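You operate a simulated robot arm through the tools that you are given. There is no shell and no other tool. Be economical: measure what you need, move in short steps, check, and stop when the job is done.

You are at the controls of a simulated robot arm. One attempt, no reset.

JOB
Take the white cable plug and put it on top of the short black pipe.
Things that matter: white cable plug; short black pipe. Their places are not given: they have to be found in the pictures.

Only the result counts: the job must be done as asked and must still hold three seconds after the hand-in. Knocking over, shifting, dropping, spilling or breaking anything else fails it.

ROBOT AND FRAMES
A 7-joint arm with a two-finger parallel gripper, fixed in place. Base frame: the origin is at the foot of the arm, x ahead of it, y to its left, z up; the work surface is at about z = 0. Readings come in cm, rad, newtons and seconds.
With the tool pointing down near the work surface it reaches from about 22 to 58 cm from the base axis. Its first joint turns from -1.152 to 1.152 rad. Payload 2.5 kg.
The tool frame sits at the grasp point between the pads (the TCP): z along the fingers, y along the line on which they close. The tips reach 2.3 cm beyond it. The gripper opens to 9.4 cm. The fingers are 3.8 cm wide and 1 cm thick; the gripper's body (5.4 by 9.6 cm) begins 3.9 cm behind the TCP.
Orientation is that of the tool frame in the base frame, as a unit quaternion [x, y, z, w]. With the fingers straight down and closing along the base's y, the tool's x points along the base's -x, its y along +y and its z along -z.

CONTROLS
- The arm moves only by the tool send_rows. Its argument "rows" is one flat list of numbers, 6 for each row, row after row: the shift along the tool's x, y, z in cm, then the turn, a rotation vector about the tool's x, y, z in rad. In form: [tx, ty, tz, rx, ry, rz, tx, ty, tz, rx, ry, rz, ...]. A call has 1 to 20 rows; each row is the pose to reach, as a shift and turn from the pose commanded when the call began, along the tool's axes at that moment. "claw" is the opening, from 0 (shut) to 1 (fully open), set as the call begins (left out, the last holds). A row lasts 0.2 s, in which the tool goes at most 5 cm and 0.15 rad; a call with a longer step from one row to the next is refused whole, and so is a gripper value outside its range. Where a pose cannot be reached the arm comes as near as it can. A force on the tool above 40 N (or 10 N above the force at the start of the call, whichever is more), or a blocked arm, ends the call early, and 0.2 s more pass. Each finger travels about 10.8 cm/s and halts on what it meets, pressing with about 31 N; the grip force reading is that of the motor and also rises with nothing between the fingers. The clock runs only during rows and for 0.2 s after the last one: add rows that repeat a pose to give the fingers time. It gives the time, the measured TCP pose, the force on the tool (base axes), the opening and the grip force at its end, in the units of the frame above (readings bear some noise).
- Cameras (640 x 400 px; columns grow to the right, rows downward): "scene" is fixed at [14.87, -43.05, 53.73]; the picture's right is [0.63, -0.78, 0.00], its down [-0.50, -0.41, -0.76] and it looks along [0.59, 0.48, -0.65] (base axes); focal length 336 px, centre (320, 200). "wrist" rides on the gripper at [8.6, 1.6, -7.4] in the tool frame; the picture's right is [-0.18, 0.98, 0.00], its down [-0.58, -0.11, -0.81] and it looks along [-0.79, -0.15, 0.59] (tool axes); focal length 243 px, centre (320, 200).
- capture(camera): a new picture of that camera. No time passes.
- probe_pixels(camera, pixels): for up to 12 pixels [column, row] of the newest picture of that camera ("zoom" is the newest enlarged one), the place [x, y, z] in the base frame of the surface seen there, good to about 0.2 cm, but the place of the scene camera against the robot may be out by one fixed shift of up to 1.8 cm in any direction. No time passes.
- inspect(camera, box): a new picture of the part [left, top, right, bottom] of that camera's present view, enlarged. No time passes.
- finish_job(): hands the job in; it is judged then, once.

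Keep the steps short. Do not move on a guess: measure, check each grasp and each placing, and mend mistakes. In all there are 60 turns and 22 pictures (those below and enlarged ones count). Leave the gripper open and the arm clear of the work at the hand-in unless told otherwise, and finish with a single line.

The tools are called after ">>>" as a command line: name --argument value ..., lists and objects as JSON in quotes. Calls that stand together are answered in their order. send_rows: Moves the arm, as the interface text tells. Its arguments: {"type":"object","properties":{"rows":{"type":"array","items":{"type":"number"}},"claw":{"type":"number"}},"required":["rows"]} The other tools are called the same way: capture (camera) takes a picture; probe_pixels (camera, pixels) gives the place of the surface under pixels of a picture; inspect (camera, box) takes an enlarged picture of a part of a camera's view; finish_job () hands the job in.

At the start:

```text
time_s: 0.0
ee_pos: [32.13, -8.05, 30.9]
tcp_rot: [0.0, 1.0, -0.001, 0.0]
contact_force: [0.1, -0.7, 0.0]
gripper_width: 9.36
gripper_force: 0.0
```

scene: 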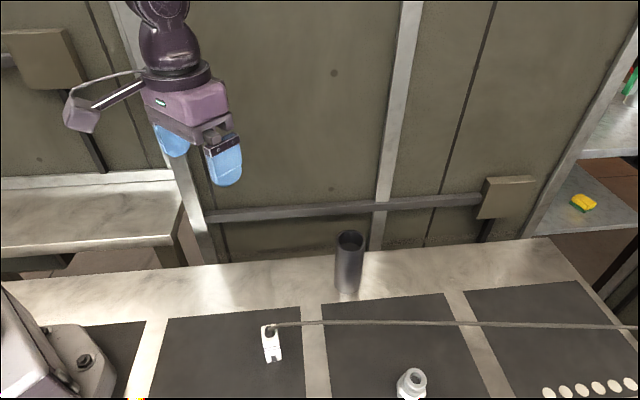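
wrist: 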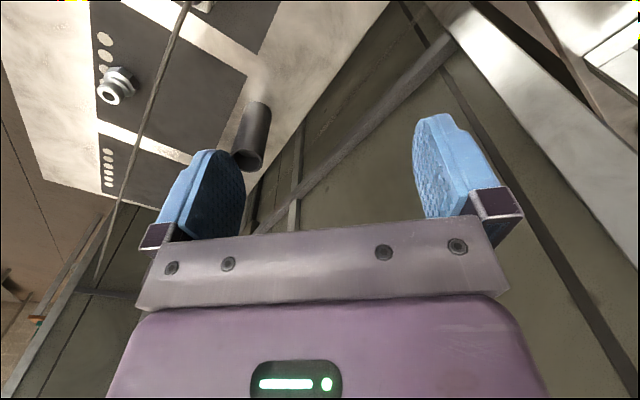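

I can see the white plug near scene (270,343) with a cable running right, and the black pipe near (349,262). I'll enlarge both and probe them.

>>> inspect --camera "scene" --box '[230, 220, 390, 380]'

>>> probe_pixels --camera "scene" --pixels '[[265, 335], [275, 335], [270, 350], [274, 360], [350, 233], [350, 249], [338, 241], [362, 241], [347, 292], [250, 350], [450, 323], [411, 375]]'

```text
2.50 times, centred on (310, 300) of scene
```

zoom: 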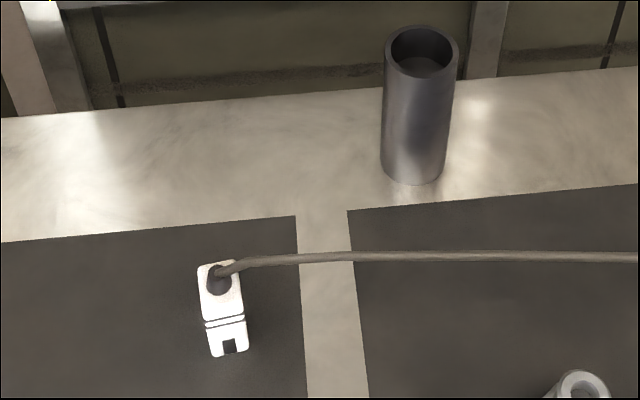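

```text
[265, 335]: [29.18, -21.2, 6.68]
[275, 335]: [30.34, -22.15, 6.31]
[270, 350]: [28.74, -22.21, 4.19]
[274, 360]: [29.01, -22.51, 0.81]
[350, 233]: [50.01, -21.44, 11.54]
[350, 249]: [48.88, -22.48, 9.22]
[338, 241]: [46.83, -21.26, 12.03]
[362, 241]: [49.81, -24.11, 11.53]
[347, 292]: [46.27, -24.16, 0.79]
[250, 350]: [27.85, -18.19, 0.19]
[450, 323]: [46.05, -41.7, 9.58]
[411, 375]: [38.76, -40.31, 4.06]
```

The plug seems to stand upright, with the cable leaving from its top. I'll probe the enlarged picture to get its shape, the pipe's rim and bore, and the cable.

>>> probe_pixels --camera "zoom" --pixels '[[200, 268], [230, 264], [206, 312], [240, 308], [222, 300], [225, 318], [213, 352], [246, 348], [236, 335], [218, 285], [232, 265], [300, 257]]'

>>> probe_pixels --camera "zoom" --pixels '[[387, 45], [456, 45], [420, 28], [420, 78], [420, 66], [405, 62], [440, 62], [420, 45], [385, 170], [445, 170], [415, 183], [600, 257]]'

```text
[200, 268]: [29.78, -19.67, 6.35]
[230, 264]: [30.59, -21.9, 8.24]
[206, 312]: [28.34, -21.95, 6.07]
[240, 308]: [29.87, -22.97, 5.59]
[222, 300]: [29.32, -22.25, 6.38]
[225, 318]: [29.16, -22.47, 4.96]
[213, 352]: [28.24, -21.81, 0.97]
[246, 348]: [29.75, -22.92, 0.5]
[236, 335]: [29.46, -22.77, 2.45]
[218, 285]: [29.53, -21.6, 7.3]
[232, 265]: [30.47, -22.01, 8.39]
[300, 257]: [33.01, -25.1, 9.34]
```

```text
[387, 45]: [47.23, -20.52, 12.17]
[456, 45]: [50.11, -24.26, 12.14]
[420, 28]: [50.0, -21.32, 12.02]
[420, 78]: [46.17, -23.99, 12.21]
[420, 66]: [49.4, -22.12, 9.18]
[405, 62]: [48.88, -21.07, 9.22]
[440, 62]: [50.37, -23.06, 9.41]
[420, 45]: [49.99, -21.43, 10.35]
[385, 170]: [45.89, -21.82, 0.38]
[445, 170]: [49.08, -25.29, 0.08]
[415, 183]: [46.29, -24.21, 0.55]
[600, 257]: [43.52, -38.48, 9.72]
```

The pipe is about 4.7 cm wide and 12.2 cm high, with a recess floor at about z=9.2. The plug is about 6.4 cm high and its cable heads off along (0.63,-0.78). Next I'll find the scene camera's shift by probing the same pipe and fitting in the wrist picture, and look more closely there.

>>> inspect --camera "wrist" --box '[60, 0, 320, 180]'

>>> probe_pixels --camera "wrist" --pixels '[[258, 104], [247, 150], [234, 153], [262, 158], [246, 169], [252, 130], [107, 93], [180, 20], [150, 95], [120, 180]]'

```text
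2.22 times, centred on (190, 90) of wrist
```

zoom: 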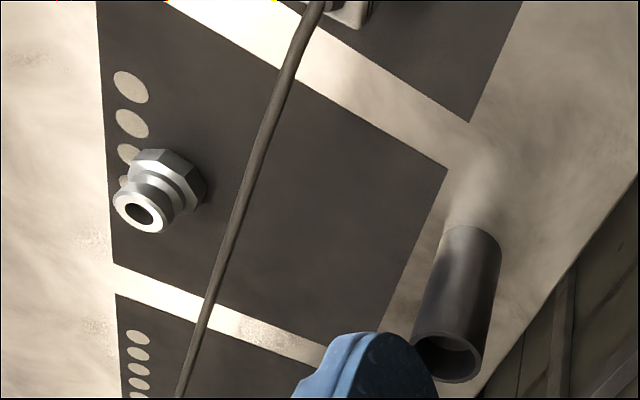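

```text
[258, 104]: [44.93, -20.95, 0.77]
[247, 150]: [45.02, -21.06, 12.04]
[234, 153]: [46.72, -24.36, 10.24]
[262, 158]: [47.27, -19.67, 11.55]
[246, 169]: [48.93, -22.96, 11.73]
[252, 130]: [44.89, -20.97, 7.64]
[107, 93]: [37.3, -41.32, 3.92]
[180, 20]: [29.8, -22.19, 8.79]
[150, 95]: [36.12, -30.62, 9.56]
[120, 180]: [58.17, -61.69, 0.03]
```

Against the wrist camera the scene camera seems to be out by roughly (+1,-0.6). I'll move toward the plug, staying high at z≈18, and look at it with the wrist camera.

>>> send_rows --rows '[1, -2.5, 2.5, 0, 0, 0, 2, -5, 5, 0, 0, 0, 3, -7.5, 7.5, 0, 0, 0, 4, -10, 10, 0, 0, 0, 5, -12, 12.5, 0, 0, 0, 5, -12, 12.5, 0, 0, 0]' --claw 1

>>> capture --camera "wrist"

```text
time_s: 1.4
ee_pos: [27.0, -20.26, 18.55]
tcp_rot: [0.0, 1.0, -0.001, -0.001]
contact_force: [-0.5, 0.6, -0.7]
gripper_width: 9.41
gripper_force: 0.0
```

```text
17 pictures are left
```

wrist: 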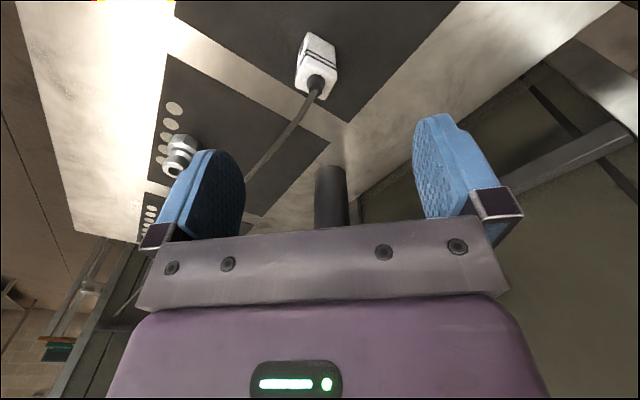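

The plug is visible at wrist (317,65), with the boot at (316,85). I'll enlarge that part to find the corners.

>>> inspect --camera "wrist" --box '[253, 20, 381, 100]'

```text
5.00 times, centred on (317, 60) of wrist
```

zoom: 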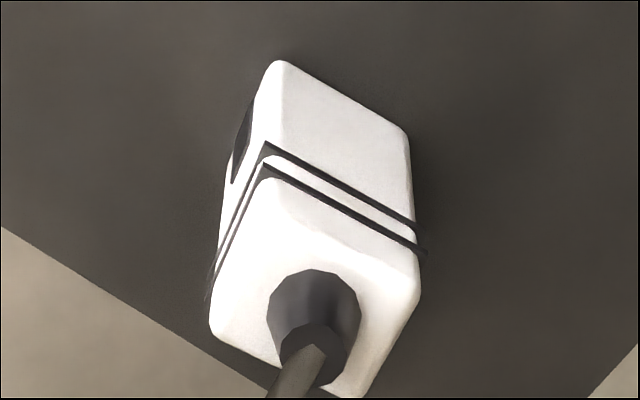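

>>> probe_pixels --camera "zoom" --pixels '[[268, 190], [410, 265], [218, 325], [345, 388], [276, 68], [402, 133], [230, 210], [330, 105], [340, 215], [250, 310], [400, 320], [300, 355]]'

>>> probe_pixels --camera "wrist" --pixels '[[323, 95], [305, 120], [290, 130], [270, 155], [250, 175]]'

```text
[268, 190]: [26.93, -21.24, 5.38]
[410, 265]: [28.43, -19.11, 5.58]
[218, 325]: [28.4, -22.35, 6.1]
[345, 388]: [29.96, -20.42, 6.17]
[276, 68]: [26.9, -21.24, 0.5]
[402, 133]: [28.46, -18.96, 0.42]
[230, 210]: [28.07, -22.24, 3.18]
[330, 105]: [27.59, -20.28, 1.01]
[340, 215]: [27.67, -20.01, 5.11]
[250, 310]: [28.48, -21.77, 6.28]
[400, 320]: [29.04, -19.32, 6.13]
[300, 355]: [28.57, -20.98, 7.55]
```

```text
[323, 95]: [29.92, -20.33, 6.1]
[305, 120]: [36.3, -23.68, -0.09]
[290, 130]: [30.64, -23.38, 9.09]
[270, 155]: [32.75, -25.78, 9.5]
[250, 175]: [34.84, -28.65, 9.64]
```

The plug's footprint is about 2.75 × 1.87 cm, centred near (28.45,-20.75). Its long side runs along (0.57,0.82) and its top is at 6.2. I'll close along the long side so the cable leaves between the fingers. First I'll turn 0.61 rad and hover at z=13.

>>> send_rows --rows '[-0.3, -0.1, 1, 0, 0, 0.12, -0.6, -0.2, 2, 0, 0, 0.24, -0.9, -0.3, 3, 0, 0, 0.36, -1.2, -0.4, 4, 0, 0, 0.49, -1.45, -0.49, 5.5, 0, 0, 0.61, -1.45, -0.49, 5.5, 0, 0, 0.61]' --claw 1

>>> capture --camera "wrist"

```text
time_s: 2.8
ee_pos: [28.58, -20.63, 13.06]
tcp_rot: [0.302, 0.953, 0.0, 0.0]
contact_force: [0.8, -0.4, 0.9]
gripper_width: 9.4
gripper_force: 0.0
```

```text
15 pictures are left
```

wrist: 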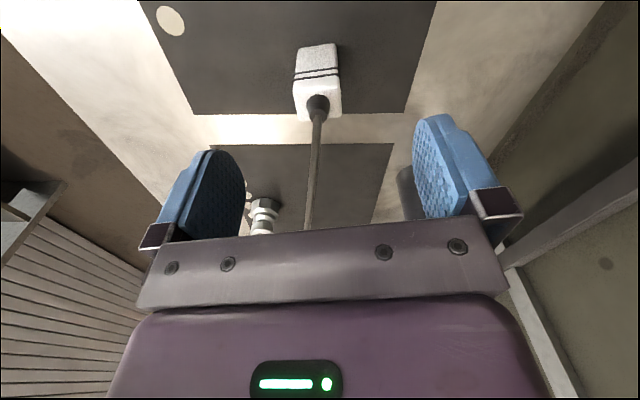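

The plug is lined up between the fingers and the cable passes midway. I'll probe the plug's top corners and the cable again before going down.

>>> probe_pixels --camera "wrist" --pixels '[[298, 84], [339, 79], [300, 119], [340, 114], [296, 100], [339, 98], [318, 88], [317, 112], [317, 125], [315, 150], [312, 180]]'

```text
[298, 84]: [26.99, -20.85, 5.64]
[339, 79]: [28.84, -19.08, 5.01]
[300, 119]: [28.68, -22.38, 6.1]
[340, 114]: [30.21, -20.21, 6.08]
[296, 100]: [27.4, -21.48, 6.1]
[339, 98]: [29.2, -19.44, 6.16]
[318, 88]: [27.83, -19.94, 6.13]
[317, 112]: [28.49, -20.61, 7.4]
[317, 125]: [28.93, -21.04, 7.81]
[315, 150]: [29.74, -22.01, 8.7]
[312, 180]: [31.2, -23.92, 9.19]
```

The plug's centre (28.68,-20.63) is right under the TCP. The cable stays below z=9.5 under the gripper body, so I'll go down to z≈6.05.

>>> send_rows --rows '[0, 0, 2, 0, 0, 0, 0, 0, 4, 0, 0, 0, 0, 0, 5.5, 0, 0, 0, 0, 0, 6.5, 0, 0, 0, 0, 0, 7, 0, 0, 0, 0, 0, 7, 0, 0, 0]'

>>> capture --camera "wrist"

```text
time_s: 4.2
ee_pos: [28.49, -20.77, 6.03]
tcp_rot: [0.3, 0.954, 0.001, 0.0]
contact_force: [0.0, 0.4, 0.2]
gripper_width: 9.41
gripper_force: 0.1
```

```text
14 pictures are left
```

wrist: 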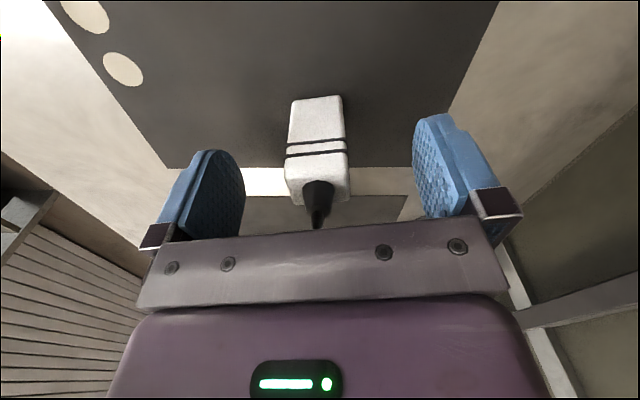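

The fingers straddle the plug with no contact (0.4 N). I'll close and give them time.

>>> send_rows --rows '[0, 0, 0, 0, 0, 0, 0, 0, 0, 0, 0, 0, 0, 0, 0, 0, 0, 0, 0, 0, 0, 0, 0, 0, 0, 0, 0, 0, 0, 0]' --claw 0

>>> capture --camera "wrist"

```text
time_s: 5.4
ee_pos: [28.55, -20.67, 5.95]
tcp_rot: [0.3, 0.954, -0.001, 0.0]
contact_force: [0.3, -0.1, -0.1]
gripper_width: 2.93
gripper_force: 31.3
```

```text
13 pictures are left
```

wrist: 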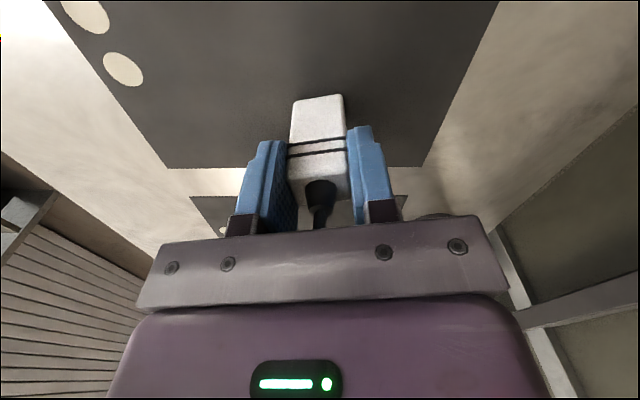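

The grip reads 2.93 cm wide at 31 N. I'll lift 5 cm slowly, then check the plug and the cable.

>>> send_rows --rows '[0, 0, -0.5, 0, 0, 0, 0, 0, -1.5, 0, 0, 0, 0, 0, -2.5, 0, 0, 0, 0, 0, -3.7, 0, 0, 0, 0, 0, -5, 0, 0, 0, 0, 0, -5, 0, 0, 0]'

>>> capture --camera "scene"

```text
time_s: 6.8
ee_pos: [28.54, -20.61, 11.05]
tcp_rot: [0.3, 0.954, 0.0, 0.0]
contact_force: [-0.5, -0.7, -0.3]
gripper_width: 2.93
gripper_force: 31.0
```

```text
12 pictures are left
```

scene: 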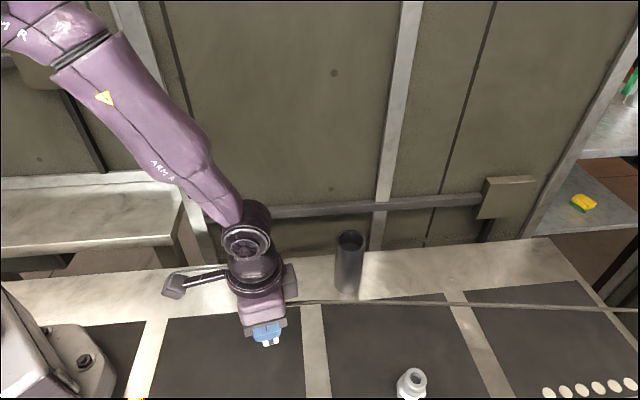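

The plug is lifted and held, and the cable follows freely. I'll go up to z≈21, then sideways to about (36,-26) so the wrist camera can see the pipe past the fingers.

>>> send_rows --rows '[0, 0, -2, 0, 0, 0, 0, 0, -4, 0, 0, 0, 0, 0, -6, 0, 0, 0, 0, 0, -8, 0, 0, 0, 0, 0, -10, 0, 0, 0, -1.8, 0, -10, 0, 0, 0, -3.6, 0, -10, 0, 0, 0, -5.4, 0, -10, 0, 0, 0, -7.3, -0.1, -10, 0, 0, 0, -9.2, -0.1, -10, 0, 0, 0, -9.2, -0.1, -10, 0, 0, 0]'

>>> capture --camera "wrist"

>>> capture --camera "scene"

```text
time_s: 9.2
ee_pos: [36.05, -26.05, 20.87]
tcp_rot: [0.301, 0.954, 0.0, -0.001]
contact_force: [0.8, -0.6, -1.0]
gripper_width: 2.92
gripper_force: 31.1
```

```text
11 pictures are left
```

wrist: 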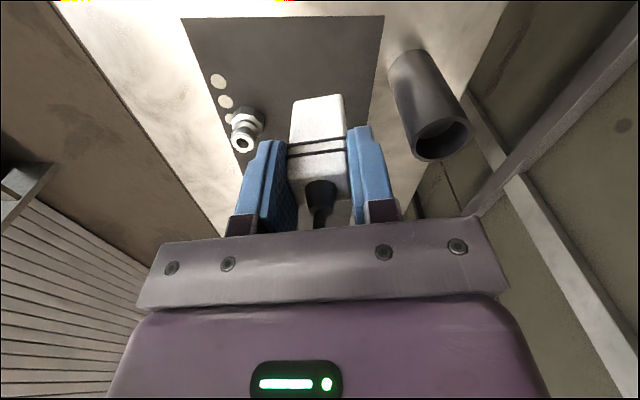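

```text
10 pictures are left
```

scene: 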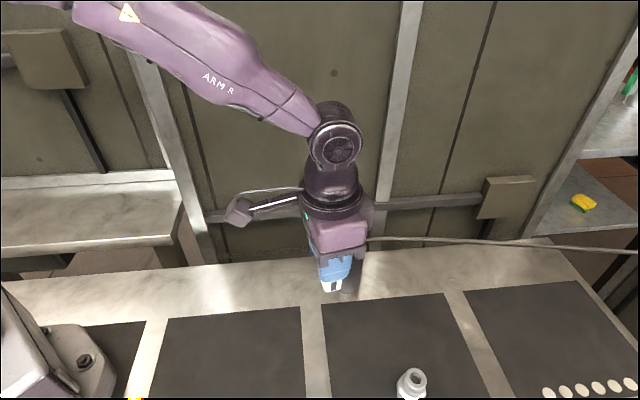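

The pipe's mouth is at wrist (442,138). I'll enlarge it to measure the rim, bore and inner floor.

>>> inspect --camera "wrist" --box '[378, 90, 506, 170]'

```text
5.00 times, centred on (442, 130) of wrist
```

zoom: 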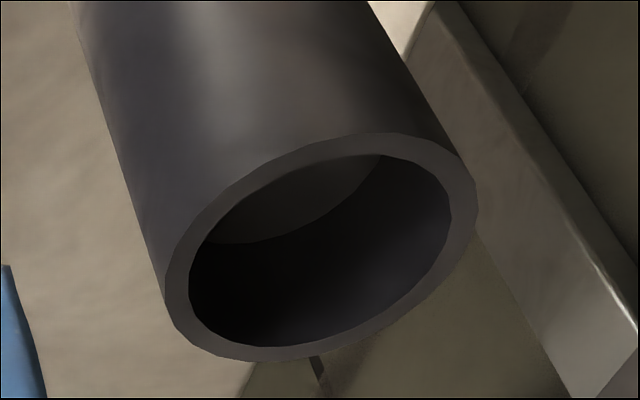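

The bore has a flat floor inside, the lighter patch at (300,200). I'll probe points around the rim, then the floor.

>>> probe_pixels --camera "zoom" --pixels '[[180, 290], [462, 195], [380, 142], [250, 353], [215, 215], [430, 285], [300, 151], [340, 336], [300, 200], [270, 220], [340, 180], [320, 290]]'

```text
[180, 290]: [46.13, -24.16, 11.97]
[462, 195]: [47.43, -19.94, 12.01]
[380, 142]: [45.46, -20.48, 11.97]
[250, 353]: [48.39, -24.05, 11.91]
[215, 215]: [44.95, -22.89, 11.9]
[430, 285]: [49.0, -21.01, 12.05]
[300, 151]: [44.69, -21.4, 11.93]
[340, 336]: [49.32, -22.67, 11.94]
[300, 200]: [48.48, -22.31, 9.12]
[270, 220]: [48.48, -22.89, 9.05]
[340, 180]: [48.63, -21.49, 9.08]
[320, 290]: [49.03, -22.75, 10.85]
```

The pipe's centre is about (46.93,-22.07), the rim is at z≈12.0 and the bore radius is about 2.05. The floor at 9.1 gives the upright plug a socket about 3 cm deep. Next I'll check where the plug sits relative to the TCP.

>>> probe_pixels --camera "wrist" --pixels '[[296, 102], [338, 99], [292, 135], [344, 131], [318, 100], [318, 130], [319, 148], [300, 172], [340, 170], [320, 170]]'

```text
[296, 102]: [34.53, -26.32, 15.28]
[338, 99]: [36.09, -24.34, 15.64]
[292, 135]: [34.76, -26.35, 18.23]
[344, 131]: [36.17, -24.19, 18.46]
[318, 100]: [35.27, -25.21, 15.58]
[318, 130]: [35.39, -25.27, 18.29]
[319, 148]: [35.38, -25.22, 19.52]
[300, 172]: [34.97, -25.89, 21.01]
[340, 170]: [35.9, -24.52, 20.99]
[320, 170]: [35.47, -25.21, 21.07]
```

The plug sits upright and near the TCP, about +0.1 cm off in tool x and y. I'll carry it over to TCP (46.94,-22.23) at the same height; the plug's bottom is at about 14.9, well above the rim.

>>> send_rows --rows '[-0.8, 1.1, 0, 0, 0, 0, -2, 2.8, 0, 0, 0, 0, -3.3, 4.6, 0, 0, 0, 0, -4.6, 6.4, 0, 0, 0, 0, -5.8, 8, 0, 0, 0, 0, -6.5, 9, 0, 0, 0, 0, -6.76, 9.35, 0, 0, 0, 0, -6.76, 9.35, 0, 0, 0, 0]'

>>> capture --camera "wrist"

>>> capture --camera "scene"

```text
time_s: 11.0
ee_pos: [46.93, -22.07, 20.78]
tcp_rot: [0.3, 0.954, 0.0, 0.0]
contact_force: [-0.3, 0.2, -0.4]
gripper_width: 2.91
gripper_force: 30.8
```

```text
8 pictures are left
```

wrist: 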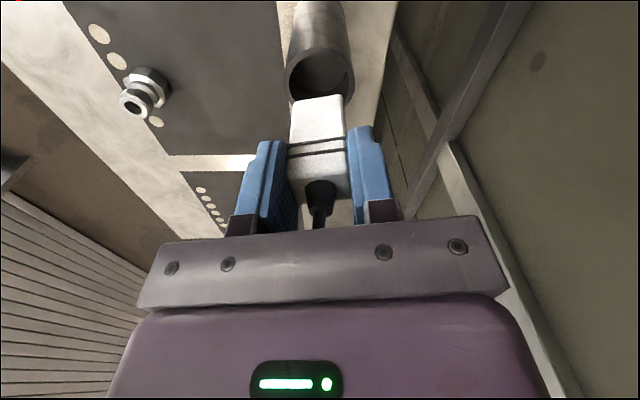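

```text
7 pictures are left
```

scene: 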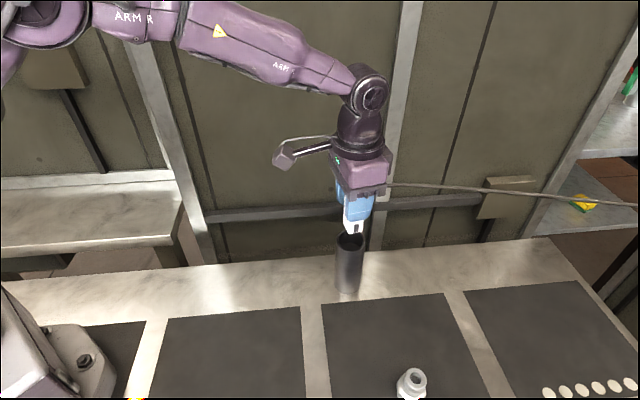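

The plug hangs straight over the mouth: plug column ~317, pipe column ~319, no contact. I'll lower it 3.6 cm so it just enters the mouth, then check.

>>> send_rows --rows '[0, 0, 0.8, 0, 0, 0, 0, 0, 1.6, 0, 0, 0, 0, 0, 2.4, 0, 0, 0, 0, 0, 3, 0, 0, 0, 0, 0, 3.6, 0, 0, 0, 0, 0, 3.6, 0, 0, 0]'

>>> inspect --camera "wrist" --box '[240, 20, 400, 120]'

>>> inspect --camera "scene" --box '[300, 190, 400, 300]'

```text
time_s: 12.4
ee_pos: [46.94, -22.27, 17.38]
tcp_rot: [0.301, 0.954, 0.0, 0.003]
contact_force: [0.4, -2.3, 22.4]
gripper_width: 2.98
gripper_force: 31.2
```

```text
4.00 times, centred on (320, 70) of wrist
```

zoom: 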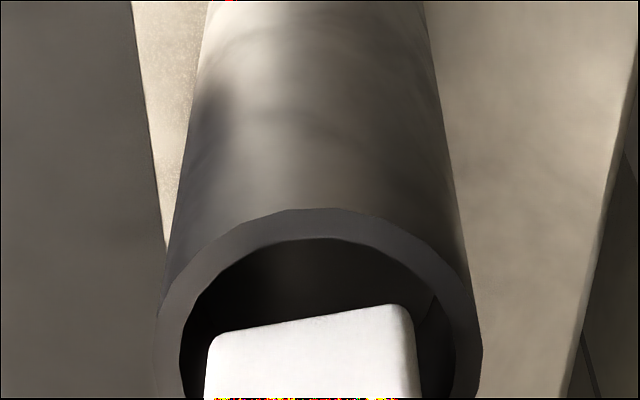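

```text
3.64 times, centred on (350, 245) of scene
```

zoom: 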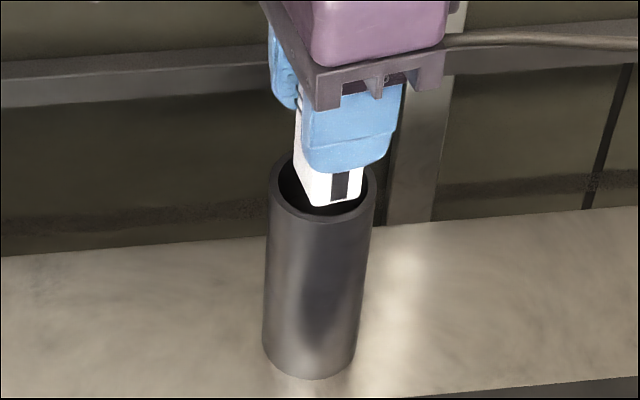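

There's a 22 N upward push at z=17.4, so something touches already, probably a corner of the plug on the rim. I'll probe the plug's lower edge against the rim in the scene enlargement; relative values are good there.

>>> probe_pixels --camera "zoom" --pixels '[[318, 205], [356, 199], [308, 190], [362, 180], [300, 165], [276, 190], [370, 185], [320, 217], [290, 165], [345, 210], [300, 208], [338, 203]]'

>>> send_rows --rows '[0, 0, -0.5, 0, 0, 0, 0, 0, -0.8, 0, 0, 0, 0, 0, -0.8, 0, 0, 0]'

>>> inspect --camera "wrist" --box '[240, 20, 400, 120]'

```text
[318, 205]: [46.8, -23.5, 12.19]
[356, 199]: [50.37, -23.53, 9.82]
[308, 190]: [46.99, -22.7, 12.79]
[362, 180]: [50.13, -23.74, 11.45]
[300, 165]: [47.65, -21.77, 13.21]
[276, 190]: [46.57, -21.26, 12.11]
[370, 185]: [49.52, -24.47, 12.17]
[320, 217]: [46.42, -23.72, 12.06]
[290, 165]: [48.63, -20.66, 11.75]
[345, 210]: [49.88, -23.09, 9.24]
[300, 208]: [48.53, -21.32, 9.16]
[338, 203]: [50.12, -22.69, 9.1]
```

```text
time_s: 13.2
ee_pos: [46.93, -22.3, 18.08]
tcp_rot: [0.302, 0.953, 0.001, -0.002]
contact_force: [0.1, 0.2, -0.1]
gripper_width: 2.9
gripper_force: 31.5
```

```text
4.00 times, centred on (320, 70) of wrist
```

zoom: 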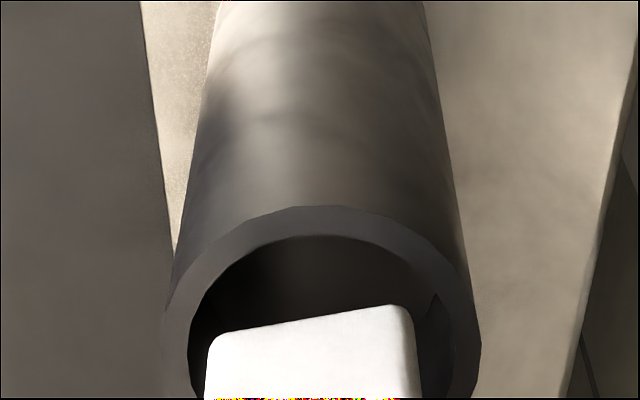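

It's free again (0 N). The plug looks too far from the wrist camera's side of the bore. I'll measure the plug's lower corners and the rim in this wrist enlargement.

>>> probe_pixels --camera "zoom" --pixels '[[218, 340], [218, 385], [312, 330], [312, 385], [402, 316], [408, 385], [177, 330], [470, 330], [320, 221], [240, 244], [410, 244], [300, 280]]'

```text
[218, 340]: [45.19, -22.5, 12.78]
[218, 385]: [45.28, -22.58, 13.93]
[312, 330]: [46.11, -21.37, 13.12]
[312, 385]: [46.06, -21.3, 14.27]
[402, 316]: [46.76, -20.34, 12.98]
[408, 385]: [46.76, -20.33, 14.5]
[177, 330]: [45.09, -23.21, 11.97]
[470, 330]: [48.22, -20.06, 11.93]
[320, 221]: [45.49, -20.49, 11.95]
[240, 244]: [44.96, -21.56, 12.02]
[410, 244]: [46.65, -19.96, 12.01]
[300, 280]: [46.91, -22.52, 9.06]
```

The plug is centred to within about 0.2 cm. It slid up about 0.5 cm in the grip without tilting, so its underside now sits about 5.4 below the TCP. I'll shift 0.2 cm toward the wrist camera's side (+x) and lower gently again, to see whether it goes in or meets a surface at rim height.

>>> send_rows --rows '[0.2, 0, 0, 0, 0, 0, 0.2, 0, 0.3, 0, 0, 0, 0.2, 0, 0.5, 0, 0, 0, 0.2, 0, 0.7, 0, 0, 0, 0.2, 0, 0.85, 0, 0, 0, 0.2, 0, 0.85, 0, 0, 0]'

```text
time_s: 14.6
ee_pos: [46.73, -22.08, 17.48]
tcp_rot: [0.3, 0.954, -0.001, 0.002]
contact_force: [-3.4, 1.8, 23.4]
gripper_width: 2.96
gripper_force: 31.0
```

It's blocked again at 17.48 with 23 N. I'll back off, try 0.25 cm the other way, and compare the contact height.

>>> send_rows --rows '[0, 0, -0.6, 0, 0, 0, -0.45, 0, -0.6, 0, 0, 0, -0.45, 0, -0.3, 0, 0, 0, -0.45, 0, -0.1, 0, 0, 0, -0.45, 0, 0, 0, 0, 0, -0.45, 0, 0, 0, 0, 0]'

>>> inspect --camera "scene" --box '[318, 200, 382, 240]'

```text
time_s: 16.0
ee_pos: [47.2, -22.35, 17.37]
tcp_rot: [0.3, 0.954, 0.0, 0.001]
contact_force: [-3.5, 2.3, 22.0]
gripper_width: 2.91
gripper_force: 31.0
```

```text
10.00 times, centred on (350, 220) of scene
```

zoom: 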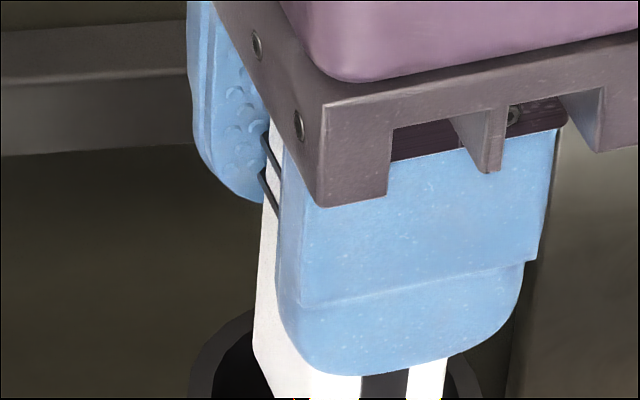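

Three different offsets all stop at the same height (TCP ≈17.4), so the pipe's top seems to act as a flat support at the rim. To be sure, I'll re-centre in x and try offsets in y with a light press.

>>> send_rows --rows '[0, 0, -0.4, 0, 0, 0, 0.25, 0.25, -0.4, 0, 0, 0, 0.25, 0.25, -0.2, 0, 0, 0, 0.25, 0.25, -0.05, 0, 0, 0, 0.25, 0.25, -0.05, 0, 0, 0]'

>>> send_rows --rows '[0, 0, -0.4, 0, 0, 0, 0, -0.5, -0.4, 0, 0, 0, 0, -0.5, -0.2, 0, 0, 0, 0, -0.5, 0, 0, 0, 0, 0, -0.5, 0, 0, 0, 0]'

```text
time_s: 17.2
ee_pos: [47.06, -22.04, 17.51]
tcp_rot: [0.3, 0.954, -0.001, 0.002]
contact_force: [-3.2, 0.3, 22.3]
gripper_width: 2.89
gripper_force: 30.9
```

```text
time_s: 18.4
ee_pos: [46.83, -22.49, 17.51]
tcp_rot: [0.3, 0.954, 0.0, 0.001]
contact_force: [-4.1, 3.1, 22.4]
gripper_width: 2.92
gripper_force: 31.3
```

Every offset gives the same stop, so the plug's underside is resting on a solid top at rim height. I'll re-centre it, set it down with a light press, and take a picture.

>>> send_rows --rows '[0, 0, -0.4, 0, 0, 0, 0, 0.25, -0.4, 0, 0, 0, 0, 0.25, -0.25, 0, 0, 0, 0, 0.25, -0.15, 0, 0, 0, 0, 0.25, -0.15, 0, 0, 0]'

>>> inspect --camera "scene" --box '[302, 190, 398, 250]'

```text
time_s: 19.6
ee_pos: [46.99, -22.17, 17.47]
tcp_rot: [0.3, 0.954, -0.001, 0.001]
contact_force: [-1.5, -0.1, 5.4]
gripper_width: 2.9
gripper_force: 30.9
```

```text
6.67 times, centred on (350, 220) of scene
```

zoom: 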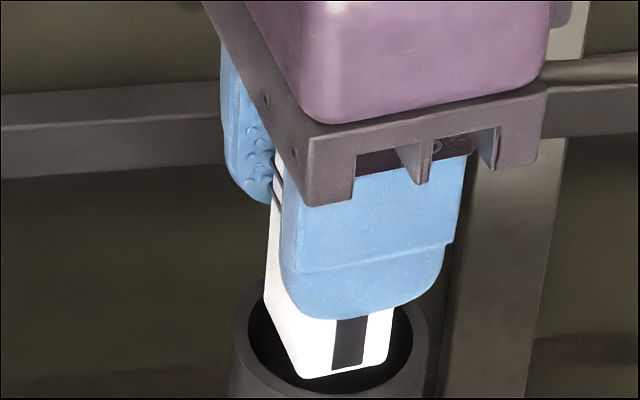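

The light press reads 5 N. The plug's lower edge shows at (302,375)–(388,355); I'll probe it against the rim.

>>> probe_pixels --camera "zoom" --pixels '[[304, 370], [320, 370], [384, 350], [375, 355], [285, 350], [268, 295], [238, 345], [420, 335], [300, 305], [320, 340], [330, 388], [262, 300]]'

```text
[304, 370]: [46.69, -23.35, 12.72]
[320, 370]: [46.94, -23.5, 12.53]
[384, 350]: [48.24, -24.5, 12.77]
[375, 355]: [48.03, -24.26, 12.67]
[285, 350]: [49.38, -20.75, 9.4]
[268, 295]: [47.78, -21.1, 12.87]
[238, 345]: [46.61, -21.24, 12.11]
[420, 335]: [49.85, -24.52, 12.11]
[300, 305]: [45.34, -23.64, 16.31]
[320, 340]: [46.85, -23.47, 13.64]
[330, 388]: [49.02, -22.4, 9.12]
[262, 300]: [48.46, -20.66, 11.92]
```

The lower corners are level with the rim (about 0.3 cm by probe) and lie inside the rim circle, so the plug is centred on the pipe's top. I'll open the fingers in place and check.

>>> send_rows --rows '[0, 0, 0, 0, 0, 0, 0, 0, 0, 0, 0, 0, 0, 0, 0, 0, 0, 0, 0, 0, 0, 0, 0, 0]' --claw 1

>>> capture --camera "wrist"

```text
time_s: 20.6
ee_pos: [46.99, -22.21, 17.49]
tcp_rot: [0.3, 0.954, 0.0, 0.0]
contact_force: [0.5, 0.4, -1.2]
gripper_width: 9.42
gripper_force: 0.2
```

```text
1 pictures are left
```

wrist: 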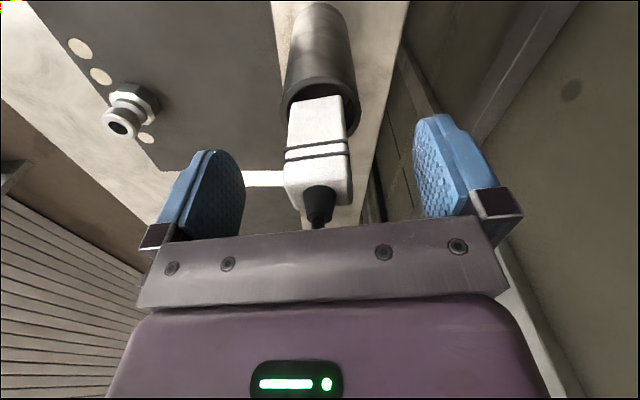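

The plug stands upright on the pipe with the fingers clear on both sides. I'll rise straight up slowly, then move back away from the cable.

>>> send_rows --rows '[0, 0, -0.5, 0, 0, 0, 0, 0, -1.5, 0, 0, 0, 0, 0, -3, 0, 0, 0, 0, 0, -5, 0, 0, 0, 0, 0, -7, 0, 0, 0, 0, 0, -9, 0, 0, 0, 2, 0, -10, 0, 0, 0, 5, 0, -10, 0, 0, 0, 8, 0, -10, 0, 0, 0, 11, 0, -10, 0, 0, 0, 11, 0, -10, 0, 0, 0, 11, 0, -10, 0, 0, 0, 11, 0, -10, 0, 0, 0, 11, 0, -10, 0, 0, 0, 11, 0, -10, 0, 0, 0]'

>>> capture --camera "scene"

```text
time_s: 23.8
ee_pos: [37.99, -15.83, 27.49]
tcp_rot: [0.3, 0.954, 0.0, 0.0]
contact_force: [-0.3, 0.9, 0.0]
gripper_width: 9.38
gripper_force: 0.0
```

```text
0 pictures are left
```

scene: 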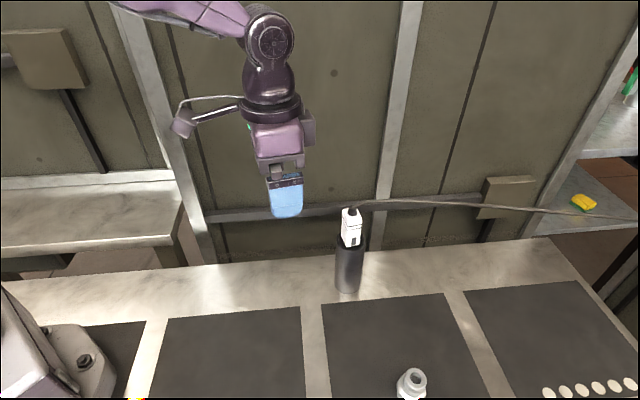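

The plug stands upright on the pipe at scene (350,228), and the pipe and fitting haven't visibly moved. The gripper is open and clear of the work, so I'm handing in.

>>> finish_job

```text
The job is handed in.
```

The white cable plug is standing upright on top of the short black pipe, the gripper is open and clear, and the job is handed in.
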